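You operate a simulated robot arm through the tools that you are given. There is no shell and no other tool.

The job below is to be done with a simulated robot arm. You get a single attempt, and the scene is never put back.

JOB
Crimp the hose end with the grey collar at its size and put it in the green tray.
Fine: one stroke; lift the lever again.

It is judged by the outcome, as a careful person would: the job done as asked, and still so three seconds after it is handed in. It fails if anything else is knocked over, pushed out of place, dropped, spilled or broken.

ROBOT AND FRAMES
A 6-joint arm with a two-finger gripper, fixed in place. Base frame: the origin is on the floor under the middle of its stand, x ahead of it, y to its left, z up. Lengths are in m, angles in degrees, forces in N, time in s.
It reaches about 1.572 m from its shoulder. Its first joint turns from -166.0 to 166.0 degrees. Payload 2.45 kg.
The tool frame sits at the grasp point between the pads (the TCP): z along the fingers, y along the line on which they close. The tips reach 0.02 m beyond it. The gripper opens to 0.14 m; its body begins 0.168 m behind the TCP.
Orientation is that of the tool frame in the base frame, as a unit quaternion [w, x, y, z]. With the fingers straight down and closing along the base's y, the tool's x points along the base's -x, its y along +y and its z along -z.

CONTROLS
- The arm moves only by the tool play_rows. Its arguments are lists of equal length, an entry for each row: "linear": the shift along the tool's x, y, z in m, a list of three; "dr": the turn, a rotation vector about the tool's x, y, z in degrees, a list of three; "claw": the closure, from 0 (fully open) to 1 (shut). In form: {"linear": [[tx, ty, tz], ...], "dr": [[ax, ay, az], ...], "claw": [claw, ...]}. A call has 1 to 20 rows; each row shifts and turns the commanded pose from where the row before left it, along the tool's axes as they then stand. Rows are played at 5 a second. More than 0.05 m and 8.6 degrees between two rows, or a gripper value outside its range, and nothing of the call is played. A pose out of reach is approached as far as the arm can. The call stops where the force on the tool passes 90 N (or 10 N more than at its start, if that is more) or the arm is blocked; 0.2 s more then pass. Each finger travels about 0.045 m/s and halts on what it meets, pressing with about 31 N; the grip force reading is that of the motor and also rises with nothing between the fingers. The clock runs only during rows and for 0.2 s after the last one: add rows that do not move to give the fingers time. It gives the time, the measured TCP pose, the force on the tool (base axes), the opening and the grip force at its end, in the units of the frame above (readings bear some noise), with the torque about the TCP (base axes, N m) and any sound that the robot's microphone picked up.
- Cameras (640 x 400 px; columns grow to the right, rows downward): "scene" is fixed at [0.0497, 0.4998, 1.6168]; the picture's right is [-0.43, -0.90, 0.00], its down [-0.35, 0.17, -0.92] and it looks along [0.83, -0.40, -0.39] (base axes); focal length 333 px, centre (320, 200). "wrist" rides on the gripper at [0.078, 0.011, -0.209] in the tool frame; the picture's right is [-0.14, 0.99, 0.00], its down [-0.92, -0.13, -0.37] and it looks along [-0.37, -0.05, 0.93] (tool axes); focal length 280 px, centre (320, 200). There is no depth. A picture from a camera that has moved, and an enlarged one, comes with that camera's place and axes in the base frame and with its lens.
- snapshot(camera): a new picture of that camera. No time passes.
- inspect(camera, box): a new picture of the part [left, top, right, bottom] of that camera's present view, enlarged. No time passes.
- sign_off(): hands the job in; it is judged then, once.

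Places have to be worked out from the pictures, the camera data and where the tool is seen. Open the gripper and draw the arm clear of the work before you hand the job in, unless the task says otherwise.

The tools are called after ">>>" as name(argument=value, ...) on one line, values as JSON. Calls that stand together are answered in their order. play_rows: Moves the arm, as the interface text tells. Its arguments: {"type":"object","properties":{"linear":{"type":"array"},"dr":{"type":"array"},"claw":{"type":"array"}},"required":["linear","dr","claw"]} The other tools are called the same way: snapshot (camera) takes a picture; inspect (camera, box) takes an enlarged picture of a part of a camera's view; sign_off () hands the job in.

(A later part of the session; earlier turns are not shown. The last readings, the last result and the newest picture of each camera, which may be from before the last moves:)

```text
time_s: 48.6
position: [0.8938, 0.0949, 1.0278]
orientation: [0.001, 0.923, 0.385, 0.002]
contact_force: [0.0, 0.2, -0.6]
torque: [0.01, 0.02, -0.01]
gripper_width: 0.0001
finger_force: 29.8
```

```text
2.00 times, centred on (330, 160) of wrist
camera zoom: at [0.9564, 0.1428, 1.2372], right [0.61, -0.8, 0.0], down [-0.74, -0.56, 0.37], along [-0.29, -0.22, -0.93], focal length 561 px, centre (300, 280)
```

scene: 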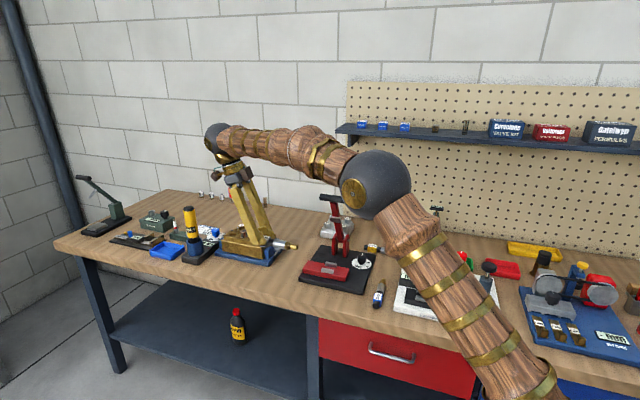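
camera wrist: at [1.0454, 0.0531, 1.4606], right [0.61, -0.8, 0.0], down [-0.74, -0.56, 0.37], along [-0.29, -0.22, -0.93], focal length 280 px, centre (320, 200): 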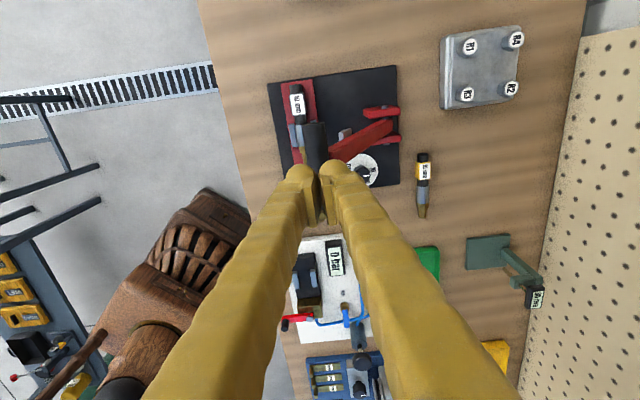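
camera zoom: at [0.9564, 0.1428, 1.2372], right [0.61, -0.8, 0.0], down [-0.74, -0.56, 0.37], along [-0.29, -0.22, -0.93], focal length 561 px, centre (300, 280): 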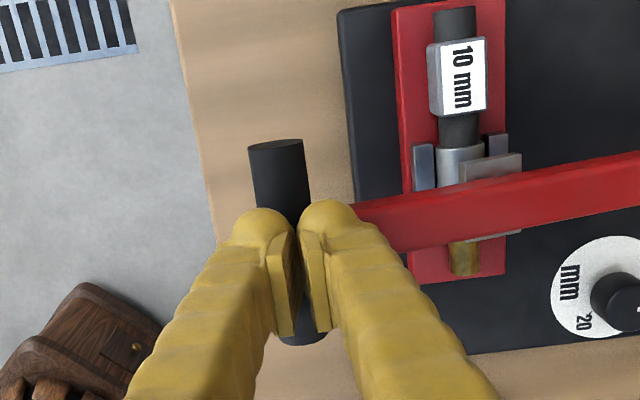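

Still no resistance; the ram is right above the ferrule. I keep pressing down in ~1 cm steps.

>>> play_rows(linear=[[0, -0.0015, 0.01], [0, -0.001, 0.01], [0, 0, 0]], dr=[[0, 0, 0], [0, 0, 0], [0, 0, 0]], claw=[1, 1, 1])

>>> inspect(camera="scene", box=[290, 190, 390, 300])

>>> inspect(camera="wrist", box=[240, 60, 420, 260])

```text
time_s: 49.4
position: [0.8911, 0.0966, 1.0087]
orientation: [0.001, 0.923, 0.384, 0.001]
contact_force: [0.1, -0.9, 0.4]
torque: [0.01, 0.03, -0.01]
gripper_width: 0.0
finger_force: 29.4
```

```text
3.64 times, centred on (340, 245) of scene
camera zoom: at [0.0497, 0.4998, 1.6168], right [-0.43, -0.9, 0.0], down [-0.35, 0.17, -0.92], along [0.83, -0.4, -0.39], focal length 1209 px, centre (247, 36)
```

zoom: 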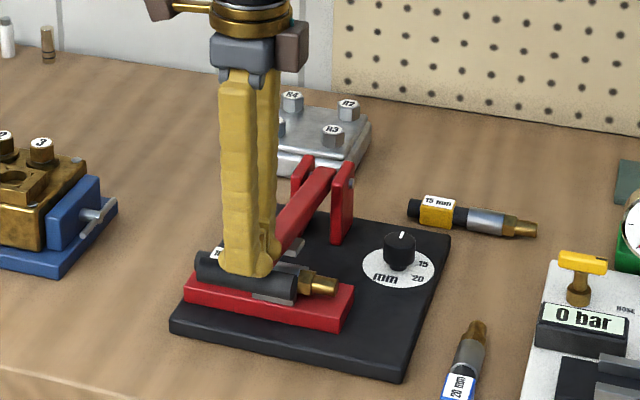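

```text
2.00 times, centred on (330, 160) of wrist
camera zoom: at [0.954, 0.1445, 1.2177], right [0.61, -0.8, 0.0], down [-0.74, -0.56, 0.37], along [-0.29, -0.22, -0.93], focal length 561 px, centre (300, 280)
```

zoom: 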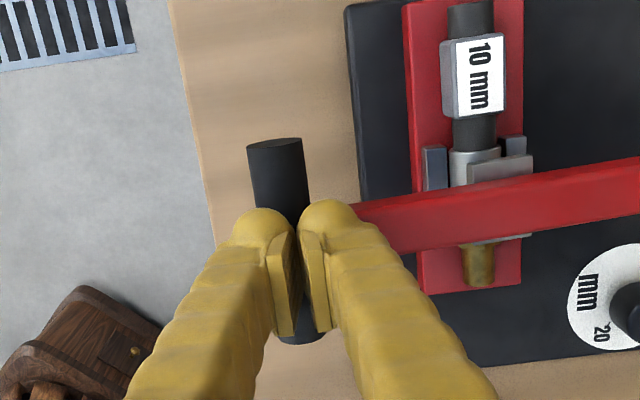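

>>> play_rows(linear=[[0, -0.0005, 0.006], [0, -0.0003, 0.006], [0, 0, 0]], dr=[[0, 0, 0], [0, 0, 0], [0, 0, 0]], claw=[1, 1, 1])

>>> inspect(camera="scene", box=[290, 190, 390, 300])

```text
time_s: 50.2
position: [0.892, 0.0971, 0.9977]
orientation: [0.001, 0.923, 0.385, 0.0]
contact_force: [0.4, 0.5, 0.2]
torque: [-0.01, -0.02, 0.01]
gripper_width: 0.0002
finger_force: 29.0
```

```text
3.64 times, centred on (340, 245) of scene
camera zoom: at [0.0497, 0.4998, 1.6168], right [-0.43, -0.9, 0.0], down [-0.35, 0.17, -0.92], along [0.83, -0.4, -0.39], focal length 1209 px, centre (247, 36)
```

zoom: 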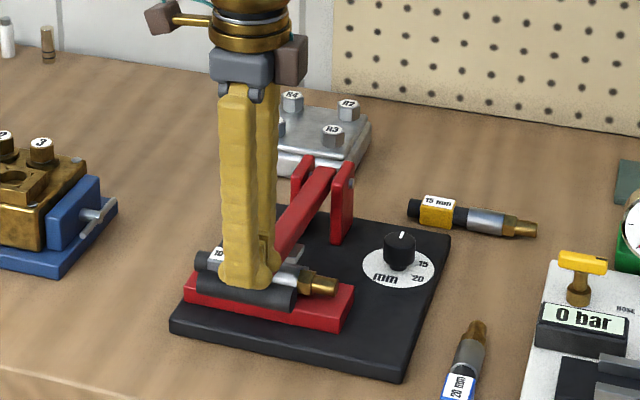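

Still free travel. I press on in small steps until the ram loads up.

>>> play_rows(linear=[[0, 0, 0.005], [0, 0, 0.005], [0, 0, 0]], dr=[[0, 0, 0], [0, 0, 0], [0, 0, 0]], claw=[1, 1, 1])

>>> inspect(camera="scene", box=[300, 220, 380, 290])

>>> inspect(camera="wrist", box=[300, 60, 420, 200])

```text
time_s: 51.0
position: [0.8901, 0.0961, 0.9856]
orientation: [0.001, 0.923, 0.384, 0.0]
contact_force: [-0.3, -0.1, -0.2]
torque: [-0.01, 0.04, 0.0]
gripper_width: 0.0001
finger_force: 29.2
```

```text
5.71 times, centred on (340, 255) of scene
camera zoom: at [0.0497, 0.4998, 1.6168], right [-0.43, -0.9, 0.0], down [-0.35, 0.17, -0.92], along [0.83, -0.4, -0.39], focal length 1900 px, centre (206, -114)
```

zoom: 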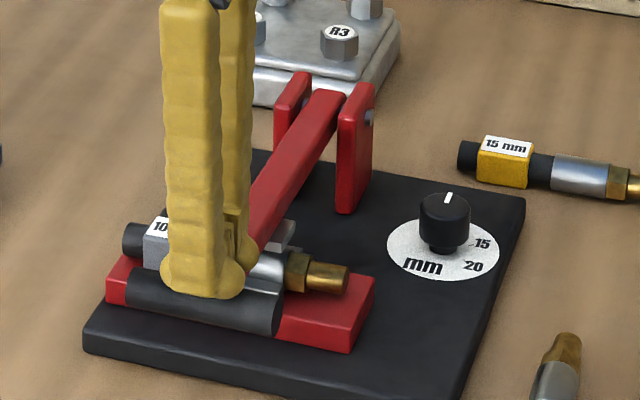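

```text
2.86 times, centred on (360, 130) of wrist
camera zoom: at [0.9539, 0.1449, 1.1946], right [0.61, -0.8, 0.0], down [-0.74, -0.56, 0.37], along [-0.29, -0.22, -0.93], focal length 801 px, centre (206, 400)
```

zoom: 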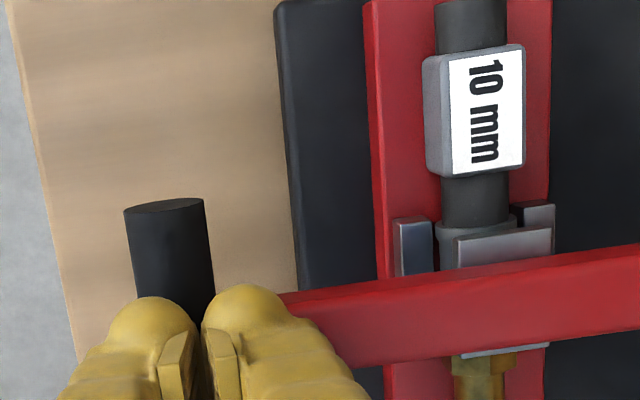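

>>> play_rows(linear=[[0, 0, 0.004], [0, 0, 0.004], [0, 0, 0.004], [0, 0, 0]], dr=[[0, 0, 0], [0, 0, 0], [0, 0, 0], [0, 0, 0]], claw=[1, 1, 1, 1])

>>> inspect(camera="scene", box=[300, 220, 380, 290])

>>> inspect(camera="wrist", box=[260, 60, 420, 240])

```text
time_s: 52.0
position: [0.891, 0.097, 0.9755]
orientation: [0.0, 0.923, 0.384, 0.001]
contact_force: [-9.3, -3.9, 24.5]
torque: [-0.14, 0.48, 0.0]
gripper_width: 0.0
finger_force: 28.8
```

```text
5.71 times, centred on (340, 255) of scene
camera zoom: at [0.0497, 0.4998, 1.6168], right [-0.43, -0.9, 0.0], down [-0.35, 0.17, -0.92], along [0.83, -0.4, -0.39], focal length 1900 px, centre (206, -114)
```

zoom: 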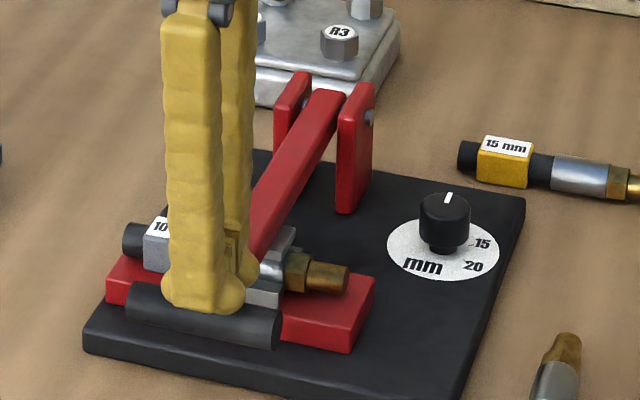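

```text
2.22 times, centred on (340, 150) of wrist
camera zoom: at [0.9535, 0.1444, 1.1841], right [0.61, -0.8, 0.0], down [-0.74, -0.56, 0.37], along [-0.29, -0.22, -0.93], focal length 623 px, centre (276, 311)
```

zoom: 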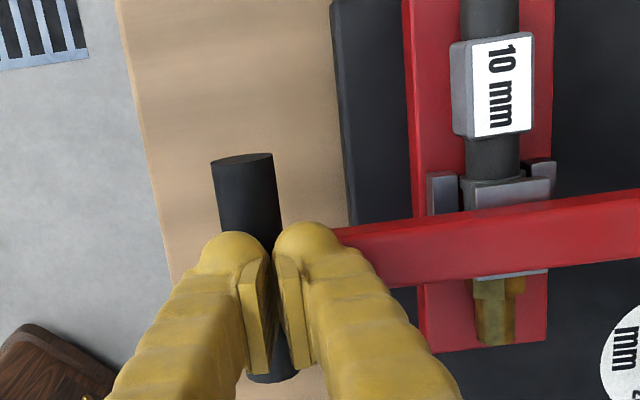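

The ram has loaded up (24.5 N). I push further in 2 mm steps, listening for the crimp.

>>> play_rows(linear=[[0, 0, 0.002], [0, 0, 0.002], [0, 0, 0]], dr=[[0, 0, 0], [0, 0, 0], [0, 0, 0]], claw=[1, 1, 1])

>>> inspect(camera="scene", box=[300, 220, 380, 290])

```text
time_s: 52.8
position: [0.891, 0.097, 0.9746]
orientation: [0.002, 0.923, 0.384, 0.003]
contact_force: [-10.5, -0.3, 26.4]
torque: [-0.07, 0.58, 0.0]
gripper_width: 0.0
finger_force: 29.2
stopped in row 3: the force on the tool passed its limit at 92 N (the readings are from after the stop); the commanded pose is now the measured one
```

```text
5.71 times, centred on (340, 255) of scene
camera zoom: at [0.0497, 0.4998, 1.6168], right [-0.43, -0.9, 0.0], down [-0.35, 0.17, -0.92], along [0.83, -0.4, -0.39], focal length 1900 px, centre (206, -114)
```

zoom: 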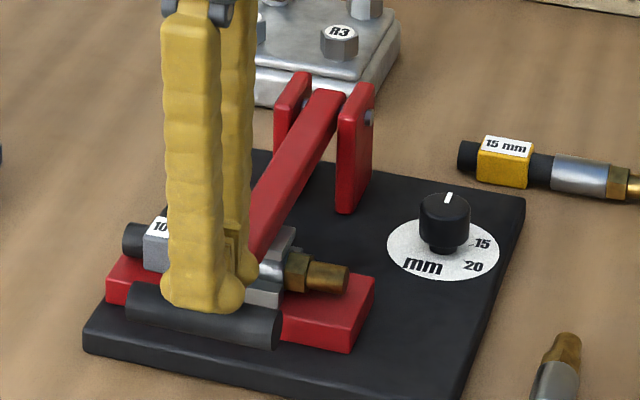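

The push reached 92 N with the lever at its stop. I look closely at the ram and ferrule to see whether the stroke is complete.

>>> inspect(camera="wrist", box=[360, 100, 420, 180])

>>> inspect(camera="scene", box=[315, 240, 355, 275])

```text
5.00 times, centred on (390, 140) of wrist
camera zoom: at [0.9531, 0.1445, 1.1845], right [0.61, -0.8, 0.0], down [-0.74, -0.56, 0.36], along [-0.29, -0.22, -0.93], focal length 1402 px, centre (-30, 500)
```

zoom: 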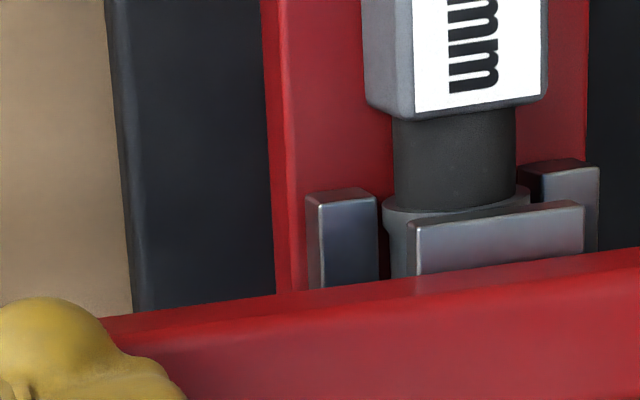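

```text
11.43 times, centred on (335, 258) of scene
camera zoom: at [0.0497, 0.4998, 1.6168], right [-0.43, -0.9, 0.0], down [-0.35, 0.17, -0.92], along [0.83, -0.4, -0.39], focal length 3801 px, centre (149, -457)
```

zoom: 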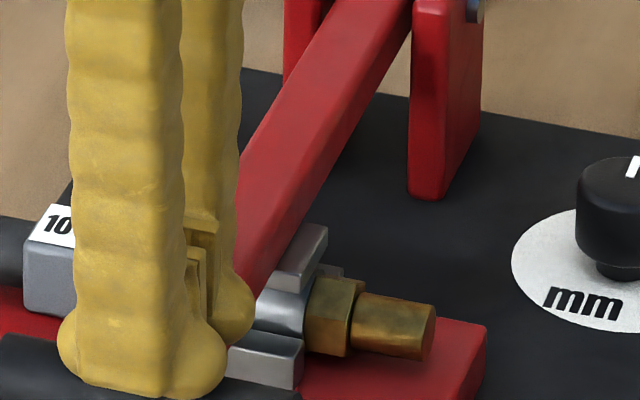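

The lever is at a hard stop with the ram pressed on the ferrule. Now I raise the closed fingers, open them and shift toward the left half of the handle so I can grip it (clear of the lever bar) to lift it.

>>> play_rows(linear=[[0, 0, -0.02], [0, 0, -0.03], [0, 0, -0.02], [0.03, 0, 0], [0, 0, 0], [0, 0, 0], [0, 0, 0]], dr=[[0, 0, 0], [0, 0, 0], [0, 0, 0], [0, 0, 0], [0, 0, 0], [0, 0, 0], [0, 0, 0]], claw=[1, 1, 0.85, 0.7, 0.6, 0.6, 0.6])

>>> snapshot(camera="wrist")

>>> inspect(camera="wrist", box=[250, 90, 430, 270])

>>> inspect(camera="scene", box=[300, 200, 380, 290])

```text
time_s: 54.4
position: [0.9123, 0.1196, 1.0436]
orientation: [0.002, 0.923, 0.384, 0.003]
contact_force: [0.1, -1.0, -0.6]
torque: [0.0, 0.02, -0.01]
gripper_width: 0.0557
finger_force: 0.1
```

```text
taken
camera wrist: at [0.9751, 0.1679, 1.2521], right [0.61, -0.8, 0.0], down [-0.74, -0.56, 0.36], along [-0.29, -0.22, -0.93], focal length 280 px, centre (320, 200)
```

wrist: 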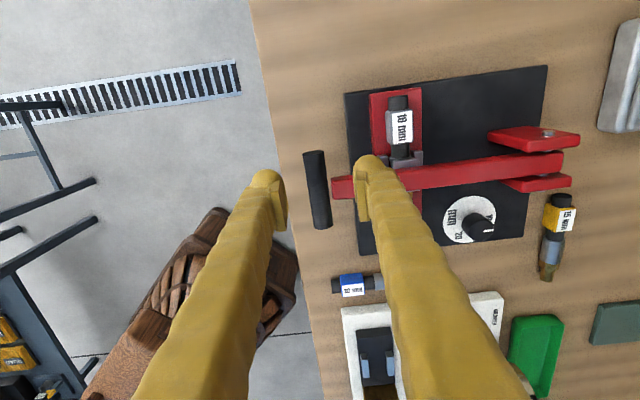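

```text
2.22 times, centred on (340, 180) of wrist
camera zoom: at [0.9751, 0.1679, 1.2521], right [0.61, -0.8, 0.0], down [-0.74, -0.56, 0.36], along [-0.29, -0.22, -0.93], focal length 623 px, centre (276, 244)
```

zoom: 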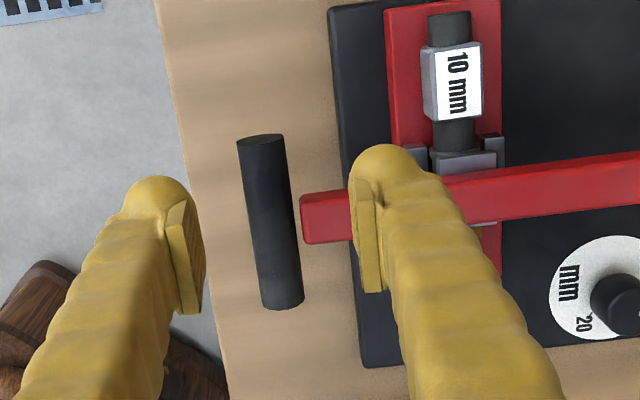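

```text
4.44 times, centred on (340, 245) of scene
camera zoom: at [0.0497, 0.4998, 1.6168], right [-0.43, -0.9, 0.0], down [-0.35, 0.17, -0.92], along [0.83, -0.4, -0.39], focal length 1478 px, centre (231, 0)
```

zoom: 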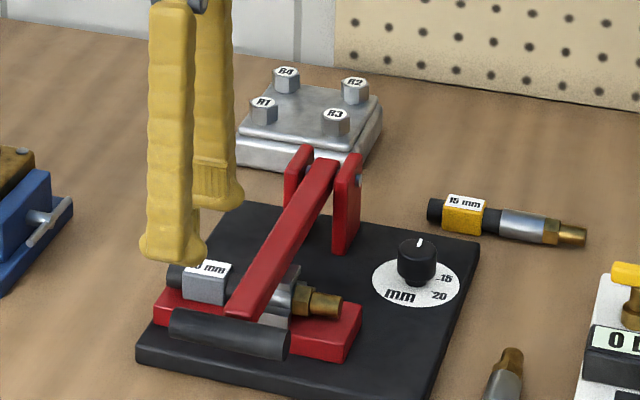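

The lever stays down; its handle (about 0.023 m thick) is at D≈0.554, z≈0.943. I shift 6.5 mm to the front and lower the open fingers around the handle's left half.

>>> play_rows(linear=[[-0.003, -0.0065, 0], [0, 0, 0.035], [0, 0, 0.035], [0, 0, 0.02], [0, 0, 0.005], [0, 0, 0]], dr=[[0, 0, 0], [0, 0, 0], [0, 0, 0], [0, 0, 0], [0, 0, 0], [0, 0, 0]], claw=[0.6, 0.6, 0.6, 0.6, 0.6, 0.6])

>>> inspect(camera="wrist", box=[230, 90, 410, 270])

>>> inspect(camera="scene", box=[300, 200, 380, 290])

```text
time_s: 55.7
position: [0.9095, 0.1264, 0.9506]
orientation: [0.001, 0.922, 0.386, 0.007]
contact_force: [6.1, 3.9, -0.2]
torque: [0.07, -0.04, 0.34]
gripper_width: 0.0572
finger_force: 0.4
stopped in row 6: the force on the tool passed its limit at 93 N (the readings are from after the stop); the commanded pose is now the measured one
```

```text
2.22 times, centred on (320, 180) of wrist
camera zoom: at [0.9699, 0.1733, 1.1609], right [0.61, -0.79, 0.01], down [-0.74, -0.57, 0.36], along [-0.28, -0.22, -0.93], focal length 623 px, centre (320, 244)
```

zoom: 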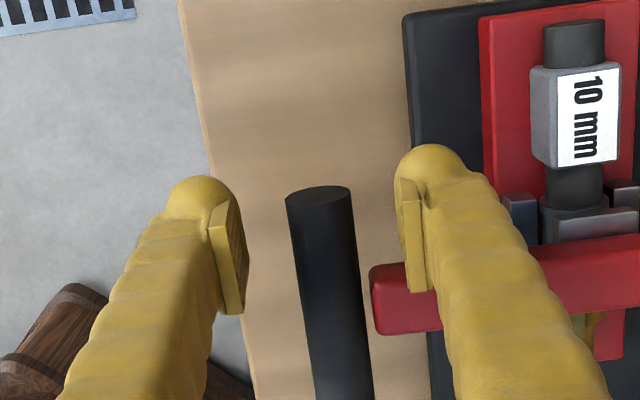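

```text
4.44 times, centred on (340, 245) of scene
camera zoom: at [0.0497, 0.4998, 1.6168], right [-0.43, -0.9, 0.0], down [-0.35, 0.17, -0.92], along [0.83, -0.4, -0.39], focal length 1478 px, centre (231, 0)
```

zoom: 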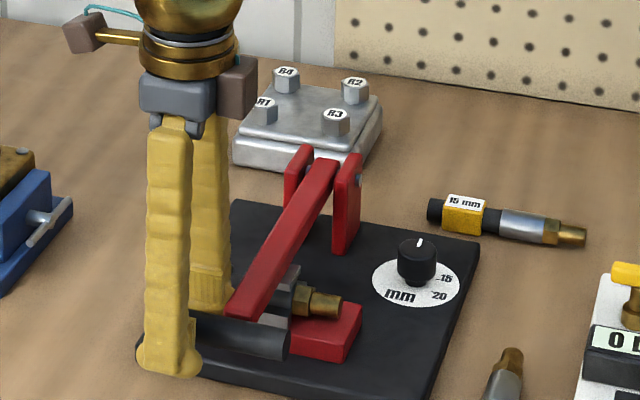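

The back finger caught on the side of the lever bar (force was along the handle axis), the press and hose look unmoved. I back up 2 cm, re-level the tool, shift 7 mm left and go down again in small steps.

>>> play_rows(linear=[[0.002, 0, 0], [0, 0, -0.02], [0.006, 0, 0], [0, 0, 0]], dr=[[0, 0, 0], [0, 0, 0], [0.4, -0.7, 0], [0, 0, 0]], claw=[0.6, 0.6, 0.6, 0.6])

>>> inspect(camera="wrist", box=[230, 90, 410, 270])

>>> inspect(camera="scene", box=[300, 200, 380, 290])

```text
time_s: 56.7
position: [0.9158, 0.1314, 0.9711]
orientation: [0.0, 0.923, 0.386, 0.001]
contact_force: [0.0, 0.0, -0.3]
torque: [0.0, 0.04, -0.02]
gripper_width: 0.056
finger_force: 0.0
```

```text
2.22 times, centred on (320, 180) of wrist
camera zoom: at [0.9787, 0.1794, 1.18], right [0.61, -0.79, 0.0], down [-0.74, -0.57, 0.37], along [-0.29, -0.22, -0.93], focal length 623 px, centre (320, 244)
```

zoom: 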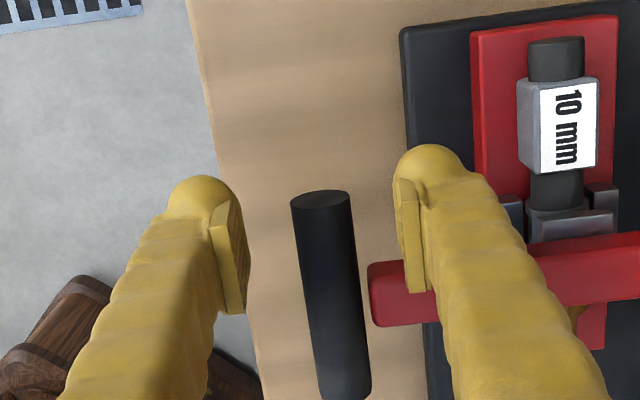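

```text
4.44 times, centred on (340, 245) of scene
camera zoom: at [0.0497, 0.4998, 1.6168], right [-0.43, -0.9, 0.0], down [-0.35, 0.17, -0.92], along [0.83, -0.4, -0.39], focal length 1478 px, centre (231, 0)
```

zoom: 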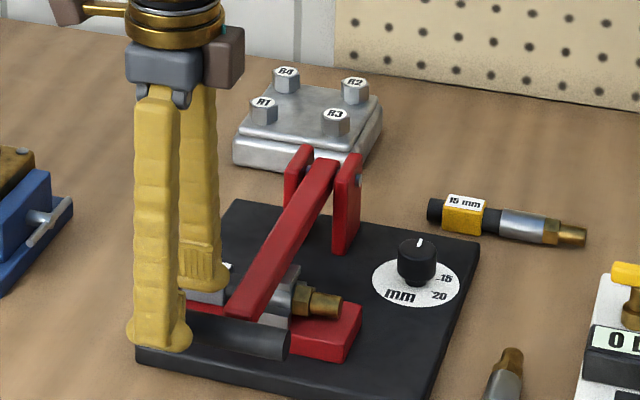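

Clear of the bar now, with the handle centred between the pads. I lower 2 cm and close on the handle's left end.

>>> play_rows(linear=[[0, 0, 0.01], [0, 0, 0.01], [0, 0, 0.003], [0, 0, 0]], dr=[[0, 0, 0], [0, 0, 0], [0, 0, 0], [0, 0, 0]], claw=[0.6, 0.6, 0.6, 0.6])

>>> inspect(camera="scene", box=[300, 220, 370, 290])

```text
time_s: 57.7
position: [0.9149, 0.1314, 0.9504]
orientation: [0.0, 0.923, 0.386, 0.0]
contact_force: [0.2, 0.0, -0.4]
torque: [-0.01, 0.03, -0.01]
gripper_width: 0.0558
finger_force: 0.1
```

```text
5.71 times, centred on (335, 255) of scene
camera zoom: at [0.0497, 0.4998, 1.6168], right [-0.43, -0.9, 0.0], down [-0.35, 0.17, -0.92], along [0.83, -0.4, -0.39], focal length 1900 px, centre (234, -114)
```

zoom: 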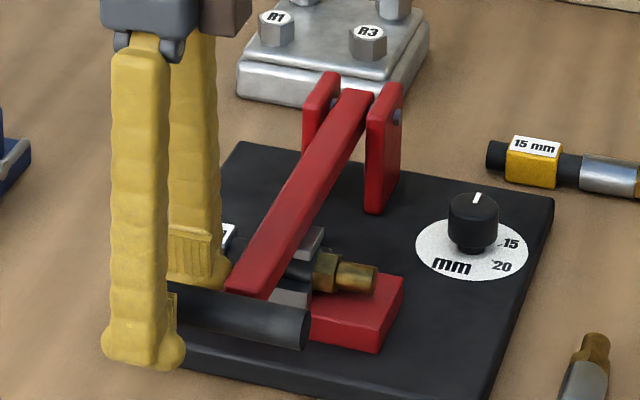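

No contact. I close on the handle.

>>> play_rows(linear=[[0, 0, 0], [0, 0, 0], [0, 0, 0], [0, 0, 0]], dr=[[0, 0, 0], [0, 0, 0], [0, 0, 0], [0, 0, 0]], claw=[0.7, 0.8, 0.88, 0.9])

>>> inspect(camera="wrist", box=[230, 90, 410, 270])

```text
time_s: 58.7
position: [0.915, 0.1319, 0.9497]
orientation: [0.0, 0.923, 0.386, 0.0]
contact_force: [5.5, -4.0, -0.7]
torque: [-0.03, 0.02, -0.57]
gripper_width: 0.0217
finger_force: 35.5
```

```text
2.22 times, centred on (320, 180) of wrist
camera zoom: at [0.9786, 0.1789, 1.158], right [0.61, -0.79, 0.0], down [-0.74, -0.57, 0.37], along [-0.29, -0.22, -0.93], focal length 623 px, centre (320, 244)
```

zoom: 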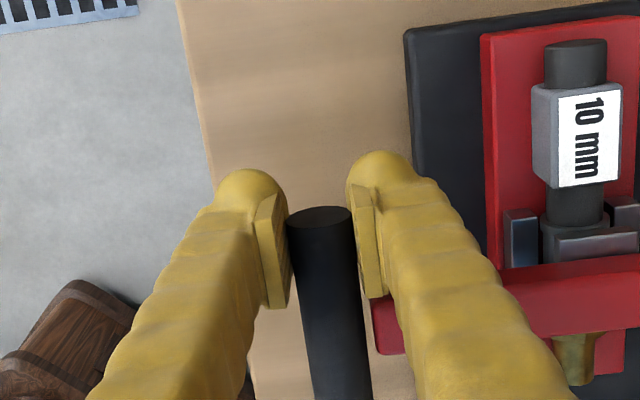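

Handle gripped (0.0217 m). I lift it back along the arc about the pivot (est. D 0.8055, z 0.952, radius 0.251), checking force after the first steps.

>>> play_rows(linear=[[0, 0.0001, -0.011], [0, 0.0002, -0.011], [0, 0.001, -0.011], [0, 0.0011, -0.0108], [0, 0, 0]], dr=[[0, 0, 0], [0, 0, 0], [0, 0, 0], [0, 0, 0], [0, 0, 0]], claw=[0.9, 0.9, 0.9, 0.9, 0.9])

>>> inspect(camera="wrist", box=[230, 90, 410, 270])

>>> inspect(camera="scene", box=[290, 200, 380, 290])

```text
time_s: 59.9
position: [0.9172, 0.1284, 0.9931]
orientation: [0.0, 0.923, 0.385, 0.001]
contact_force: [60.3, -19.8, -10.5]
torque: [-0.03, -0.29, -0.19]
gripper_width: 0.0205
finger_force: 45.2
```

```text
2.22 times, centred on (320, 180) of wrist
camera zoom: at [0.9808, 0.176, 1.2015], right [0.61, -0.79, 0.0], down [-0.74, -0.57, 0.37], along [-0.29, -0.22, -0.93], focal length 623 px, centre (320, 244)
```

zoom: 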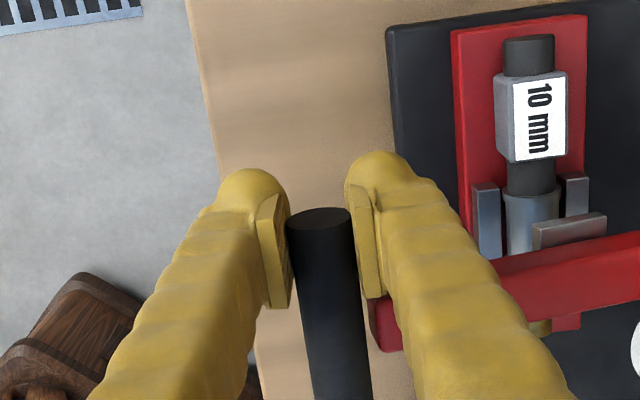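

```text
4.44 times, centred on (335, 245) of scene
camera zoom: at [0.0497, 0.4998, 1.6168], right [-0.43, -0.9, 0.0], down [-0.35, 0.17, -0.92], along [0.83, -0.4, -0.39], focal length 1478 px, centre (253, 0)
```

zoom: 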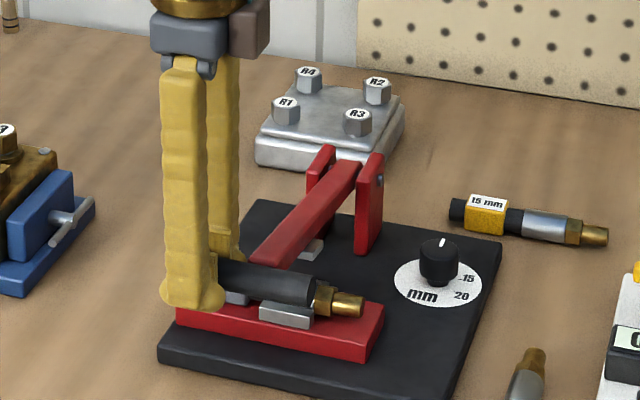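

The lever is lifting, but the readings show about 57 N along D and 28 N along L: my arc is a few mm short toward the wall. I shift the grip 3 mm in D and 1 mm in L to relieve it and re-read.

>>> play_rows(linear=[[0.001, 0.003, 0], [0, 0, 0]], dr=[[0, 0, 0], [0, 0, 0]], claw=[0.9, 0.9])

```text
time_s: 60.5
position: [0.9199, 0.1283, 0.9921]
orientation: [-0.001, 0.922, 0.386, -0.002]
contact_force: [18.7, -12.8, -6.1]
torque: [-0.1, -0.03, -0.5]
gripper_width: 0.0202
finger_force: 44.9
```

Forces dropped to about 22 N. I continue the lift with slightly more motion toward the wall, reading forces as I go.

>>> play_rows(linear=[[0, 0.003, -0.0108], [0, 0.0035, -0.0108], [0, 0, 0]], dr=[[0, 0, 0], [0, 0, 0], [0, 0, 0]], claw=[0.9, 0.9, 0.9])

>>> inspect(camera="wrist", box=[230, 90, 410, 270])

```text
time_s: 61.3
position: [0.9224, 0.124, 1.0148]
orientation: [0.0, 0.922, 0.386, 0.0]
contact_force: [-23.5, -0.4, 0.0]
torque: [-0.25, 0.61, -0.45]
gripper_width: 0.0198
finger_force: 44.4
```

```text
2.22 times, centred on (320, 180) of wrist
camera zoom: at [0.9857, 0.1721, 1.223], right [0.61, -0.79, 0.0], down [-0.74, -0.57, 0.37], along [-0.29, -0.22, -0.93], focal length 623 px, centre (320, 244)
```

zoom: 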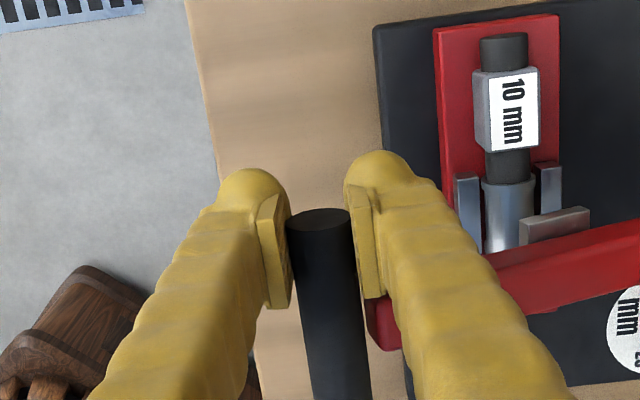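

The force flipped to about -16 N in both directions, so I overcorrected by about 1 mm. I continue the arc with that taken back.

>>> play_rows(linear=[[-0.0005, 0.0022, -0.0106], [-0.0005, 0.0027, -0.0105], [0, 0, 0]], dr=[[0, 0, 0], [0, 0, 0], [0, 0, 0]], claw=[0.9, 0.9, 0.9])

```text
time_s: 62.1
position: [0.9271, 0.1196, 1.0353]
orientation: [0.001, 0.923, 0.385, 0.001]
contact_force: [6.8, 6.9, -0.8]
torque: [0.13, -0.17, -0.3]
gripper_width: 0.0195
finger_force: 44.6
```

Near-zero lateral force now. I continue up the arc, two 5° steps at a time.

>>> play_rows(linear=[[0.0005, 0.0036, -0.0104], [0, 0.004, -0.0102], [0, 0.0044, -0.01], [0, 0.0048, -0.0098], [0, 0, 0]], dr=[[0, 0, 0], [0, 0, 0], [0, 0, 0], [0, 0, 0], [0, 0, 0]], claw=[0.9, 0.9, 0.9, 0.9, 0.9])

>>> inspect(camera="scene", box=[290, 180, 390, 290])

>>> inspect(camera="wrist", box=[230, 90, 410, 270])

```text
time_s: 63.3
position: [0.9396, 0.1067, 1.0733]
orientation: [0.0, 0.923, 0.385, 0.0]
contact_force: [40.3, -8.5, -22.6]
torque: [0.09, -0.03, -0.1]
gripper_width: 0.02
finger_force: 44.5
```

```text
3.64 times, centred on (340, 235) of scene
camera zoom: at [0.0497, 0.4998, 1.6168], right [-0.43, -0.9, 0.0], down [-0.35, 0.17, -0.92], along [0.83, -0.4, -0.39], focal length 1209 px, centre (247, 73)
```

zoom: 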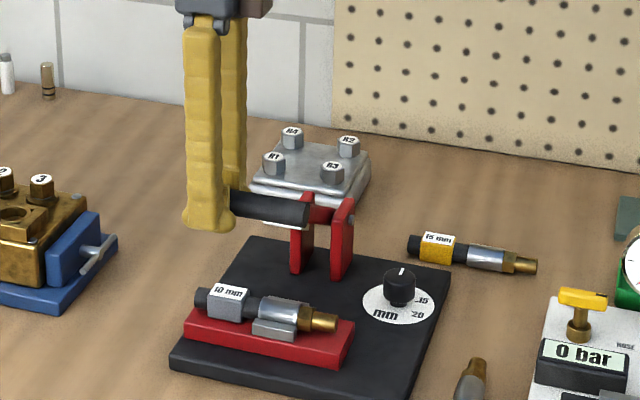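

```text
2.22 times, centred on (320, 180) of wrist
camera zoom: at [1.0025, 0.1543, 1.2824], right [0.61, -0.79, 0.0], down [-0.74, -0.56, 0.37], along [-0.29, -0.22, -0.93], focal length 623 px, centre (320, 244)
```

zoom: 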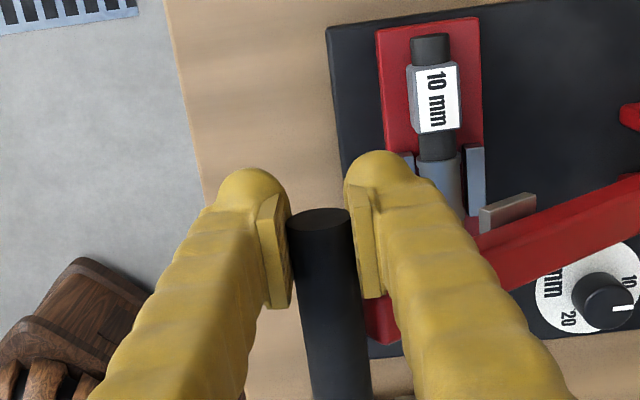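

About 34 N toward the wall and 22 N along L: I correct 2.5 mm / 1 mm and keep lifting.

>>> play_rows(linear=[[0.001, 0.0025, 0], [0, 0.006, -0.0095], [0, 0.0064, -0.0092], [0, 0, 0]], dr=[[0, 0, 0], [0, 0, 0], [0, 0, 0], [0, 0, 0]], claw=[0.9, 0.9, 0.9, 0.9])

```text
time_s: 64.3
position: [0.9492, 0.0972, 1.0936]
orientation: [0.0, 0.923, 0.386, -0.001]
contact_force: [-35.4, -18.3, 3.9]
torque: [-0.12, 0.15, -0.32]
gripper_width: 0.0201
finger_force: 44.7
```

>>> play_rows(linear=[[-0.0012, 0, 0], [0, 0.0057, -0.0091], [0, 0.0062, -0.0088], [0, 0, 0]], dr=[[0, 0, 0], [0, 0, 0], [0, 0, 0], [0, 0, 0]], claw=[0.9, 0.9, 0.9, 0.9])

```text
time_s: 65.3
position: [0.9586, 0.0886, 1.1105]
orientation: [-0.001, 0.923, 0.386, 0.0]
contact_force: [16.7, 9.1, -7.7]
torque: [0.28, -0.16, -0.17]
gripper_width: 0.0195
finger_force: 44.3
```

Lateral forces are back to small values (about 5 N D, 18 N L). I continue with the next 5° steps.

>>> play_rows(linear=[[0.0005, 0.007, -0.0085], [0, 0.0074, -0.0082], [0, 0.0077, -0.0079], [0, 0, 0]], dr=[[0, 0, 0], [0, 0, 0], [0, 0, 0], [0, 0, 0]], claw=[0.9, 0.9, 0.9, 0.9])

>>> inspect(camera="scene", box=[290, 170, 390, 290])

```text
time_s: 66.3
position: [0.9745, 0.0727, 1.1334]
orientation: [0.0, 0.923, 0.385, -0.001]
contact_force: [32.1, -2.9, -30.8]
torque: [-0.03, 0.12, -0.23]
gripper_width: 0.02
finger_force: 44.7
```

```text
3.33 times, centred on (340, 230) of scene
camera zoom: at [0.0497, 0.4998, 1.6168], right [-0.43, -0.9, 0.0], down [-0.35, 0.17, -0.92], along [0.83, -0.4, -0.39], focal length 1109 px, centre (253, 100)
```

zoom: 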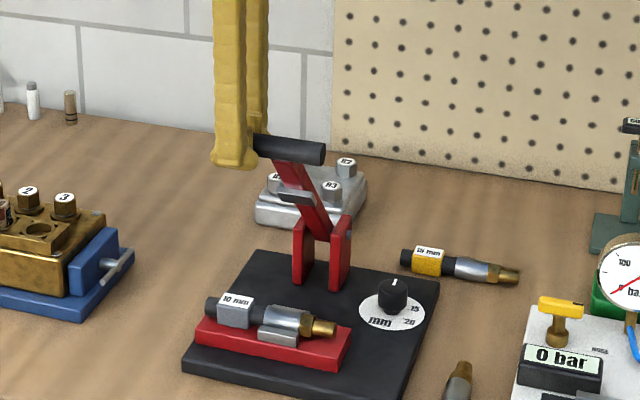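

The residual force is about 39 N inward along the lever, so I'm 2–3 mm outside its circle. I correct inward and continue.

>>> play_rows(linear=[[0.0005, 0.0017, 0.0017], [0, 0.008, -0.0072], [0, 0.0085, -0.0069], [0, 0, 0]], dr=[[0, 0, 0], [0, 0, 0], [0, 0, 0], [0, 0, 0]], claw=[0.9, 0.9, 0.9, 0.9])

```text
time_s: 67.3
position: [0.9871, 0.0599, 1.1492]
orientation: [0.0, 0.923, 0.385, -0.001]
contact_force: [-7.7, -16.4, -13.1]
torque: [-0.28, 0.5, -0.3]
gripper_width: 0.0201
finger_force: 44.3
```

Forces are low again. About 10° remain; I continue with the next half of it.

>>> play_rows(linear=[[-0.0005, 0.009, -0.0062], [0, 0.0092, -0.0059], [0, 0, 0]], dr=[[0, 0, 0], [0, 0, 0], [0, 0, 0]], claw=[0.9, 0.9, 0.9])

>>> inspect(camera="scene", box=[290, 170, 390, 290])

```text
time_s: 68.1
position: [0.9986, 0.049, 1.1608]
orientation: [0.001, 0.923, 0.385, 0.0]
contact_force: [-14.5, -16.6, -5.4]
torque: [-0.24, 0.39, -0.34]
gripper_width: 0.0198
finger_force: 44.7
```

```text
3.33 times, centred on (340, 230) of scene
camera zoom: at [0.0497, 0.4998, 1.6168], right [-0.43, -0.9, 0.0], down [-0.35, 0.17, -0.92], along [0.83, -0.4, -0.39], focal length 1109 px, centre (253, 100)
```

zoom: 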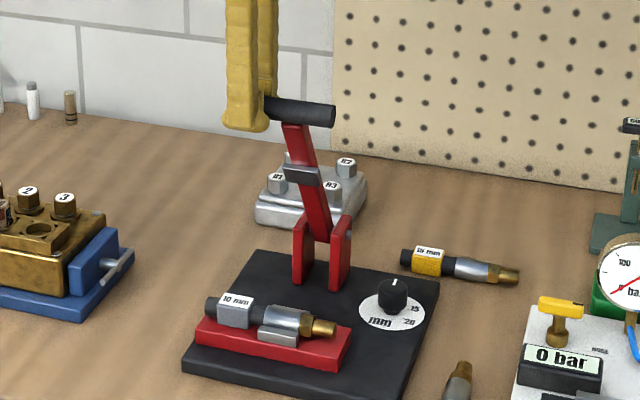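

Nearly back at the start angle. I take the last ~5°.

>>> play_rows(linear=[[-0.0008, 0.0094, -0.0056], [0, 0.0096, -0.0051], [0, 0, 0]], dr=[[0, 0, 0], [0, 0, 0], [0, 0, 0]], claw=[0.9, 0.9, 0.9])

>>> inspect(camera="scene", box=[290, 170, 390, 290])

```text
time_s: 68.9
position: [1.013, 0.0359, 1.1712]
orientation: [0.001, 0.922, 0.386, 0.0]
contact_force: [-19.4, 1.3, -3.7]
torque: [0.13, -0.1, -0.37]
gripper_width: 0.0194
finger_force: 44.2
```

```text
3.33 times, centred on (340, 230) of scene
camera zoom: at [0.0497, 0.4998, 1.6168], right [-0.43, -0.9, 0.0], down [-0.35, 0.17, -0.92], along [0.83, -0.4, -0.39], focal length 1109 px, centre (253, 100)
```

zoom: 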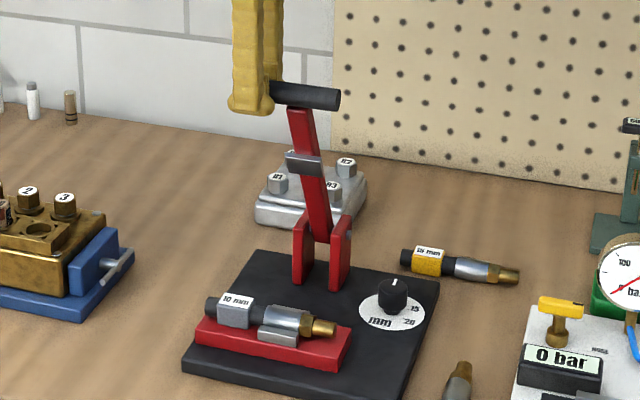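

The lever is back at its original position (handle at the same pixels as at the start). I open the fingers slightly and check that it stays up.

>>> play_rows(linear=[[0, -0.001, 0], [0, 0, 0], [0, 0, 0], [0, 0, 0]], dr=[[0, 0, 0], [0, 0, 0], [0, 0, 0], [0, 0, 0]], claw=[0.87, 0.8, 0.75, 0.75])

>>> inspect(camera="scene", box=[290, 170, 390, 290])

>>> inspect(camera="wrist", box=[230, 90, 410, 270])

```text
time_s: 69.9
position: [1.0123, 0.0345, 1.1714]
orientation: [0.0, 0.923, 0.386, -0.001]
contact_force: [0.2, 0.1, 0.1]
torque: [0.01, 0.02, -0.02]
gripper_width: 0.0349
finger_force: 0.1
```

```text
3.33 times, centred on (340, 230) of scene
camera zoom: at [0.0497, 0.4998, 1.6168], right [-0.43, -0.9, 0.0], down [-0.35, 0.17, -0.92], along [0.83, -0.4, -0.39], focal length 1109 px, centre (253, 100)
```

zoom: 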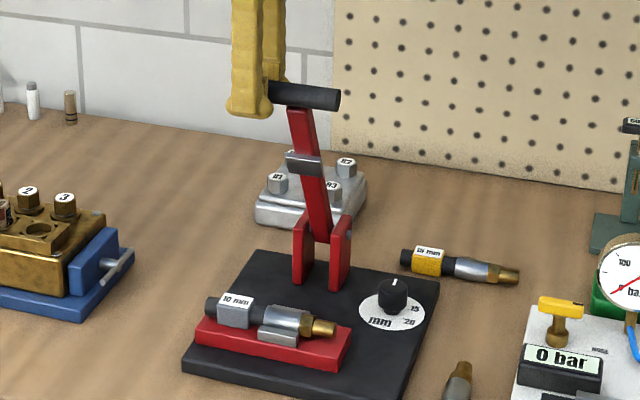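

```text
2.22 times, centred on (320, 180) of wrist
camera zoom: at [1.075, 0.0834, 1.3796], right [0.61, -0.79, 0.0], down [-0.74, -0.57, 0.37], along [-0.29, -0.22, -0.93], focal length 623 px, centre (320, 244)
```

zoom: 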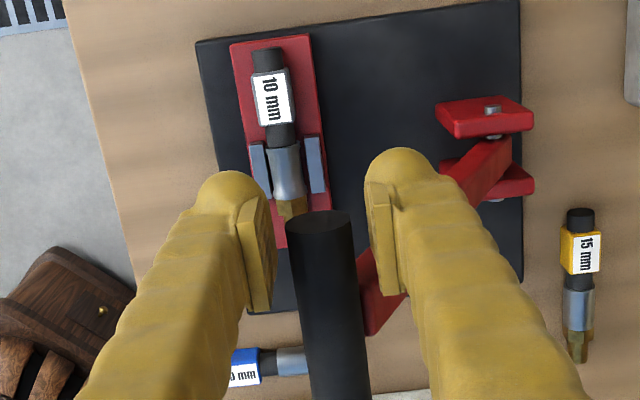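

The lever stays up, and the ferrule now shows a narrowed waist: it is crimped. I withdraw upward off the handle, go out to the bench front and lean the gripper again for fetching the hose.

>>> play_rows(linear=[[0, 0, -0.02], [0, 0, -0.035], [0, 0, -0.035], [0.005, -0.04, 0], [0.005, -0.04, 0], [0.005, -0.04, 0], [0.005, -0.04, 0], [0, 0, 0.042], [0, 0, 0.042], [0, 0, 0.042], [0, 0, 0.042], [0, 0, 0.042], [0, 0, 0], [0, 0, 0], [0, 0, 0], [0, 0, 0]], dr=[[0, 0, 0], [0, 0, 0], [0, 0, 0], [0, 0, 0], [0, 0, 0], [0, 0, 0], [0, 0, 0], [0, 0, 0], [0, 0, 0], [0, 0, 0], [0, 0, 0], [0, 0, 0], [0, -6.667, 0], [0, -6.667, 0], [0, -6.667, 0], [0, 0, 0]], claw=[0.7, 0.7, 0.7, 0.64, 0.64, 0.64, 0.64, 0.64, 0.64, 0.64, 0.64, 0.64, 0.64, 0.64, 0.64, 0.64])

>>> snapshot(camera="wrist")

>>> inspect(camera="scene", box=[290, 170, 390, 290])

```text
time_s: 73.3
position: [0.9123, 0.1624, 1.0508]
orientation: [0.068, 0.908, 0.38, -0.161]
contact_force: [0.7, -0.6, -0.8]
torque: [0.02, -0.02, 0.03]
gripper_width: 0.0504
finger_force: 0.0
```

```text
taken
camera wrist: at [1.0224, 0.257, 1.2202], right [0.61, -0.79, 0.05], down [-0.61, -0.44, 0.66], along [-0.5, -0.44, -0.75], focal length 280 px, centre (320, 200)
```

wrist: 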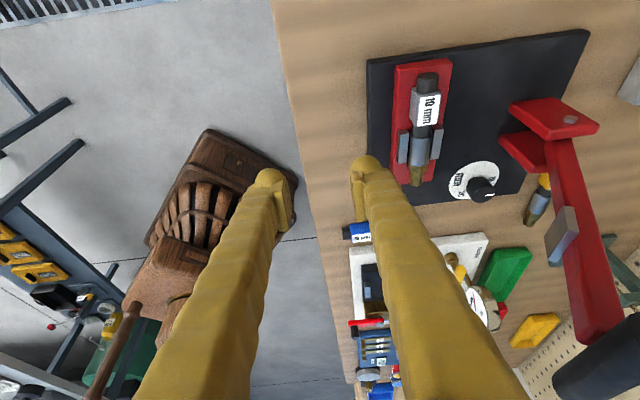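

```text
3.33 times, centred on (340, 230) of scene
camera zoom: at [0.0497, 0.4998, 1.6168], right [-0.43, -0.9, 0.0], down [-0.35, 0.17, -0.92], along [0.83, -0.4, -0.39], focal length 1109 px, centre (253, 100)
```

zoom: 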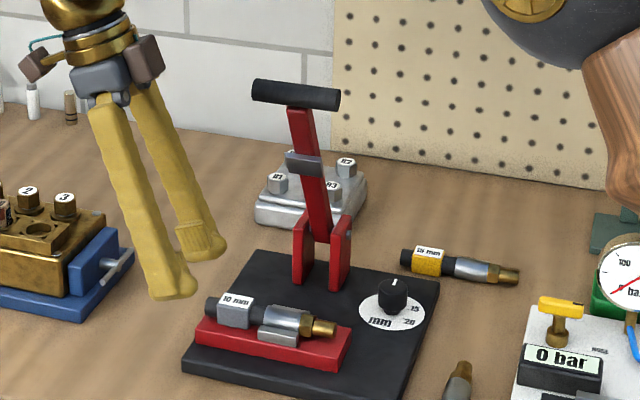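

>>> inspect(camera="wrist", box=[385, 55, 465, 195])

>>> inspect(camera="wrist", box=[430, 215, 570, 345])

>>> inspect(camera="scene", box=[405, 200, 505, 290])

```text
2.86 times, centred on (425, 125) of wrist
camera zoom: at [1.0224, 0.257, 1.2202], right [0.61, -0.79, 0.05], down [-0.61, -0.44, 0.66], along [-0.5, -0.44, -0.75], focal length 801 px, centre (20, 414)
```

zoom: 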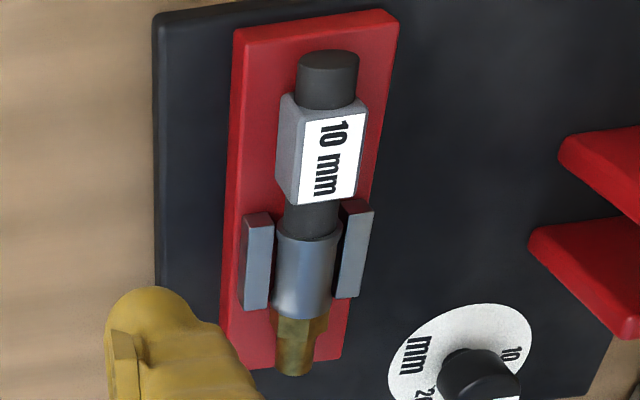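

```text
3.08 times, centred on (500, 280) of wrist
camera zoom: at [1.0224, 0.257, 1.2202], right [0.61, -0.79, 0.05], down [-0.61, -0.44, 0.66], along [-0.5, -0.44, -0.75], focal length 863 px, centre (-234, -46)
```

zoom: 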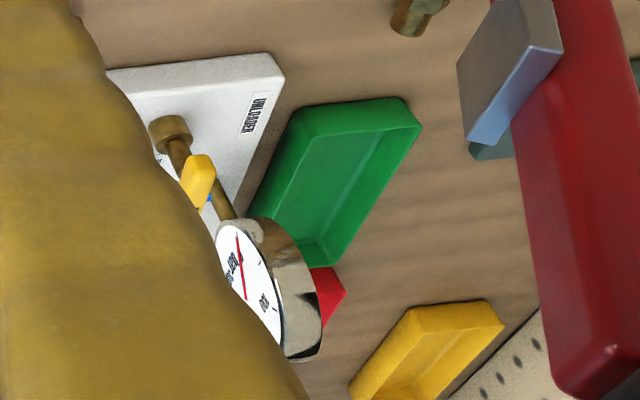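

```text
4.44 times, centred on (455, 245) of scene
camera zoom: at [0.0497, 0.4998, 1.6168], right [-0.43, -0.9, 0.0], down [-0.35, 0.17, -0.92], along [0.83, -0.4, -0.39], focal length 1478 px, centre (-280, 0)
```

zoom: 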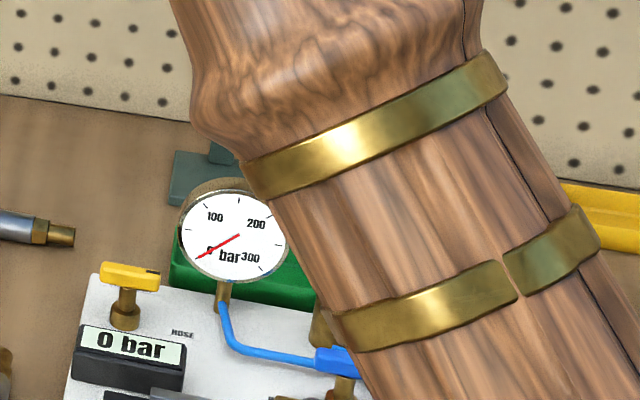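

The ferrule is visibly waisted and the hose has not moved (collar still at L≈0.756, D≈0.659). I lower to z≈0.98 in front of the press and slide in under the handle as before.

>>> play_rows(linear=[[0.012, 0, 0.0329], [0.012, 0, 0.0329], [0, 0.033, 0], [0, 0.033, 0], [0, 0.033, 0], [0, 0.03, 0], [0, 0, 0]], dr=[[0, 0, 0], [0, 0, 0], [0, 0, 0], [0, 0, 0], [0, 0, 0], [0, 0, 0], [0, 0, 0]], claw=[0.64, 0.64, 0.64, 0.64, 0.64, 0.64, 0.64])

>>> inspect(camera="wrist", box=[250, 110, 400, 290])

>>> inspect(camera="scene", box=[290, 180, 370, 290])

```text
time_s: 74.9
position: [1.0032, 0.0713, 0.9822]
orientation: [0.067, 0.908, 0.38, -0.161]
contact_force: [0.0, 0.5, -0.5]
torque: [-0.03, -0.04, 0.02]
gripper_width: 0.0505
finger_force: 0.0
```

```text
2.22 times, centred on (325, 200) of wrist
camera zoom: at [1.1133, 0.1671, 1.1511], right [0.61, -0.79, 0.05], down [-0.61, -0.44, 0.66], along [-0.5, -0.43, -0.75], focal length 623 px, centre (309, 200)
```

zoom: 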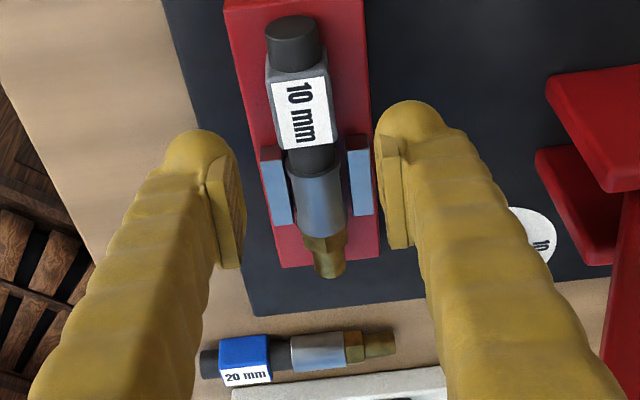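

```text
3.64 times, centred on (330, 235) of scene
camera zoom: at [0.0497, 0.4998, 1.6168], right [-0.43, -0.9, 0.0], down [-0.35, 0.17, -0.92], along [0.83, -0.4, -0.39], focal length 1209 px, centre (284, 73)
```

zoom: 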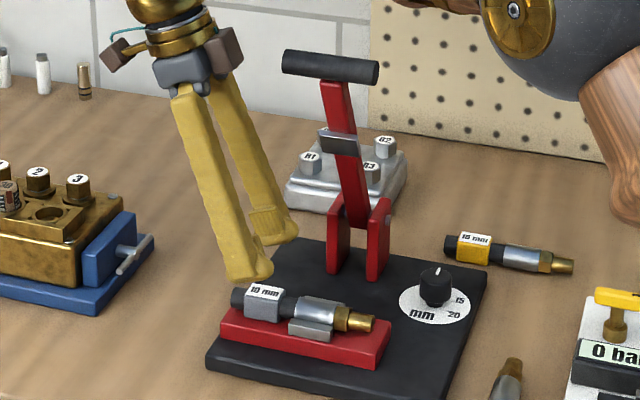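

Aligned over the collar. I descend 45 mm so that the fingertips take only the upper part of the collar (handy for the tray), then close.

>>> play_rows(linear=[[0.0051, 0, 0.0141], [0.0051, 0, 0.0141], [0.0051, 0, 0.0141], [0, 0, 0], [0, 0, 0], [0, 0, 0], [0, 0, 0], [0, 0, 0]], dr=[[0, 0, 0], [0, 0, 0], [0, 0, 0], [0, 0, 0], [0, 0, 0], [0, 0, 0], [0, 0, 0], [0, 0, 0]], claw=[0.64, 0.64, 0.64, 0.64, 0.74, 0.82, 0.9, 0.9])

>>> inspect(camera="wrist", box=[250, 110, 400, 290])

>>> inspect(camera="scene", box=[300, 230, 360, 285])

```text
time_s: 76.7
position: [1.0044, 0.071, 0.9356]
orientation: [0.068, 0.908, 0.38, -0.16]
contact_force: [0.8, -0.4, -0.3]
torque: [0.05, -0.03, 0.0]
gripper_width: 0.0258
finger_force: 31.2
```

```text
2.22 times, centred on (325, 200) of wrist
camera zoom: at [1.1146, 0.1669, 1.1045], right [0.61, -0.79, 0.05], down [-0.61, -0.44, 0.66], along [-0.5, -0.43, -0.75], focal length 623 px, centre (309, 200)
```

zoom: 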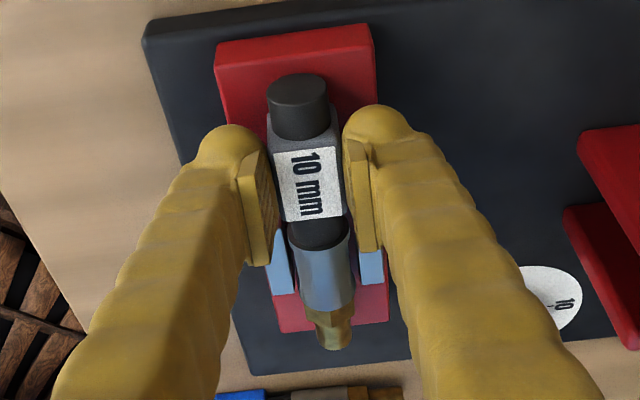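

```text
7.27 times, centred on (330, 258) of scene
camera zoom: at [0.0497, 0.4998, 1.6168], right [-0.43, -0.9, 0.0], down [-0.35, 0.17, -0.92], along [0.83, -0.4, -0.39], focal length 2419 px, centre (247, -218)
```

zoom: 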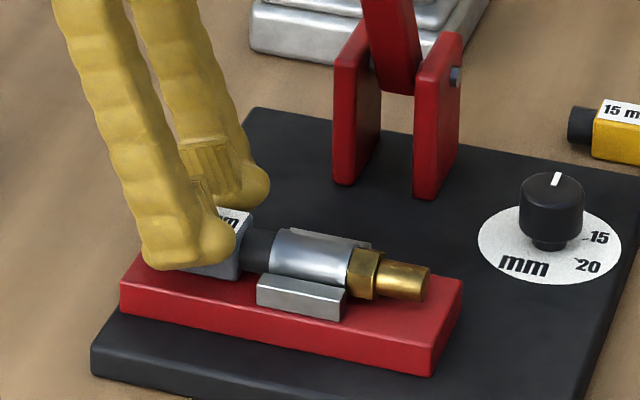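

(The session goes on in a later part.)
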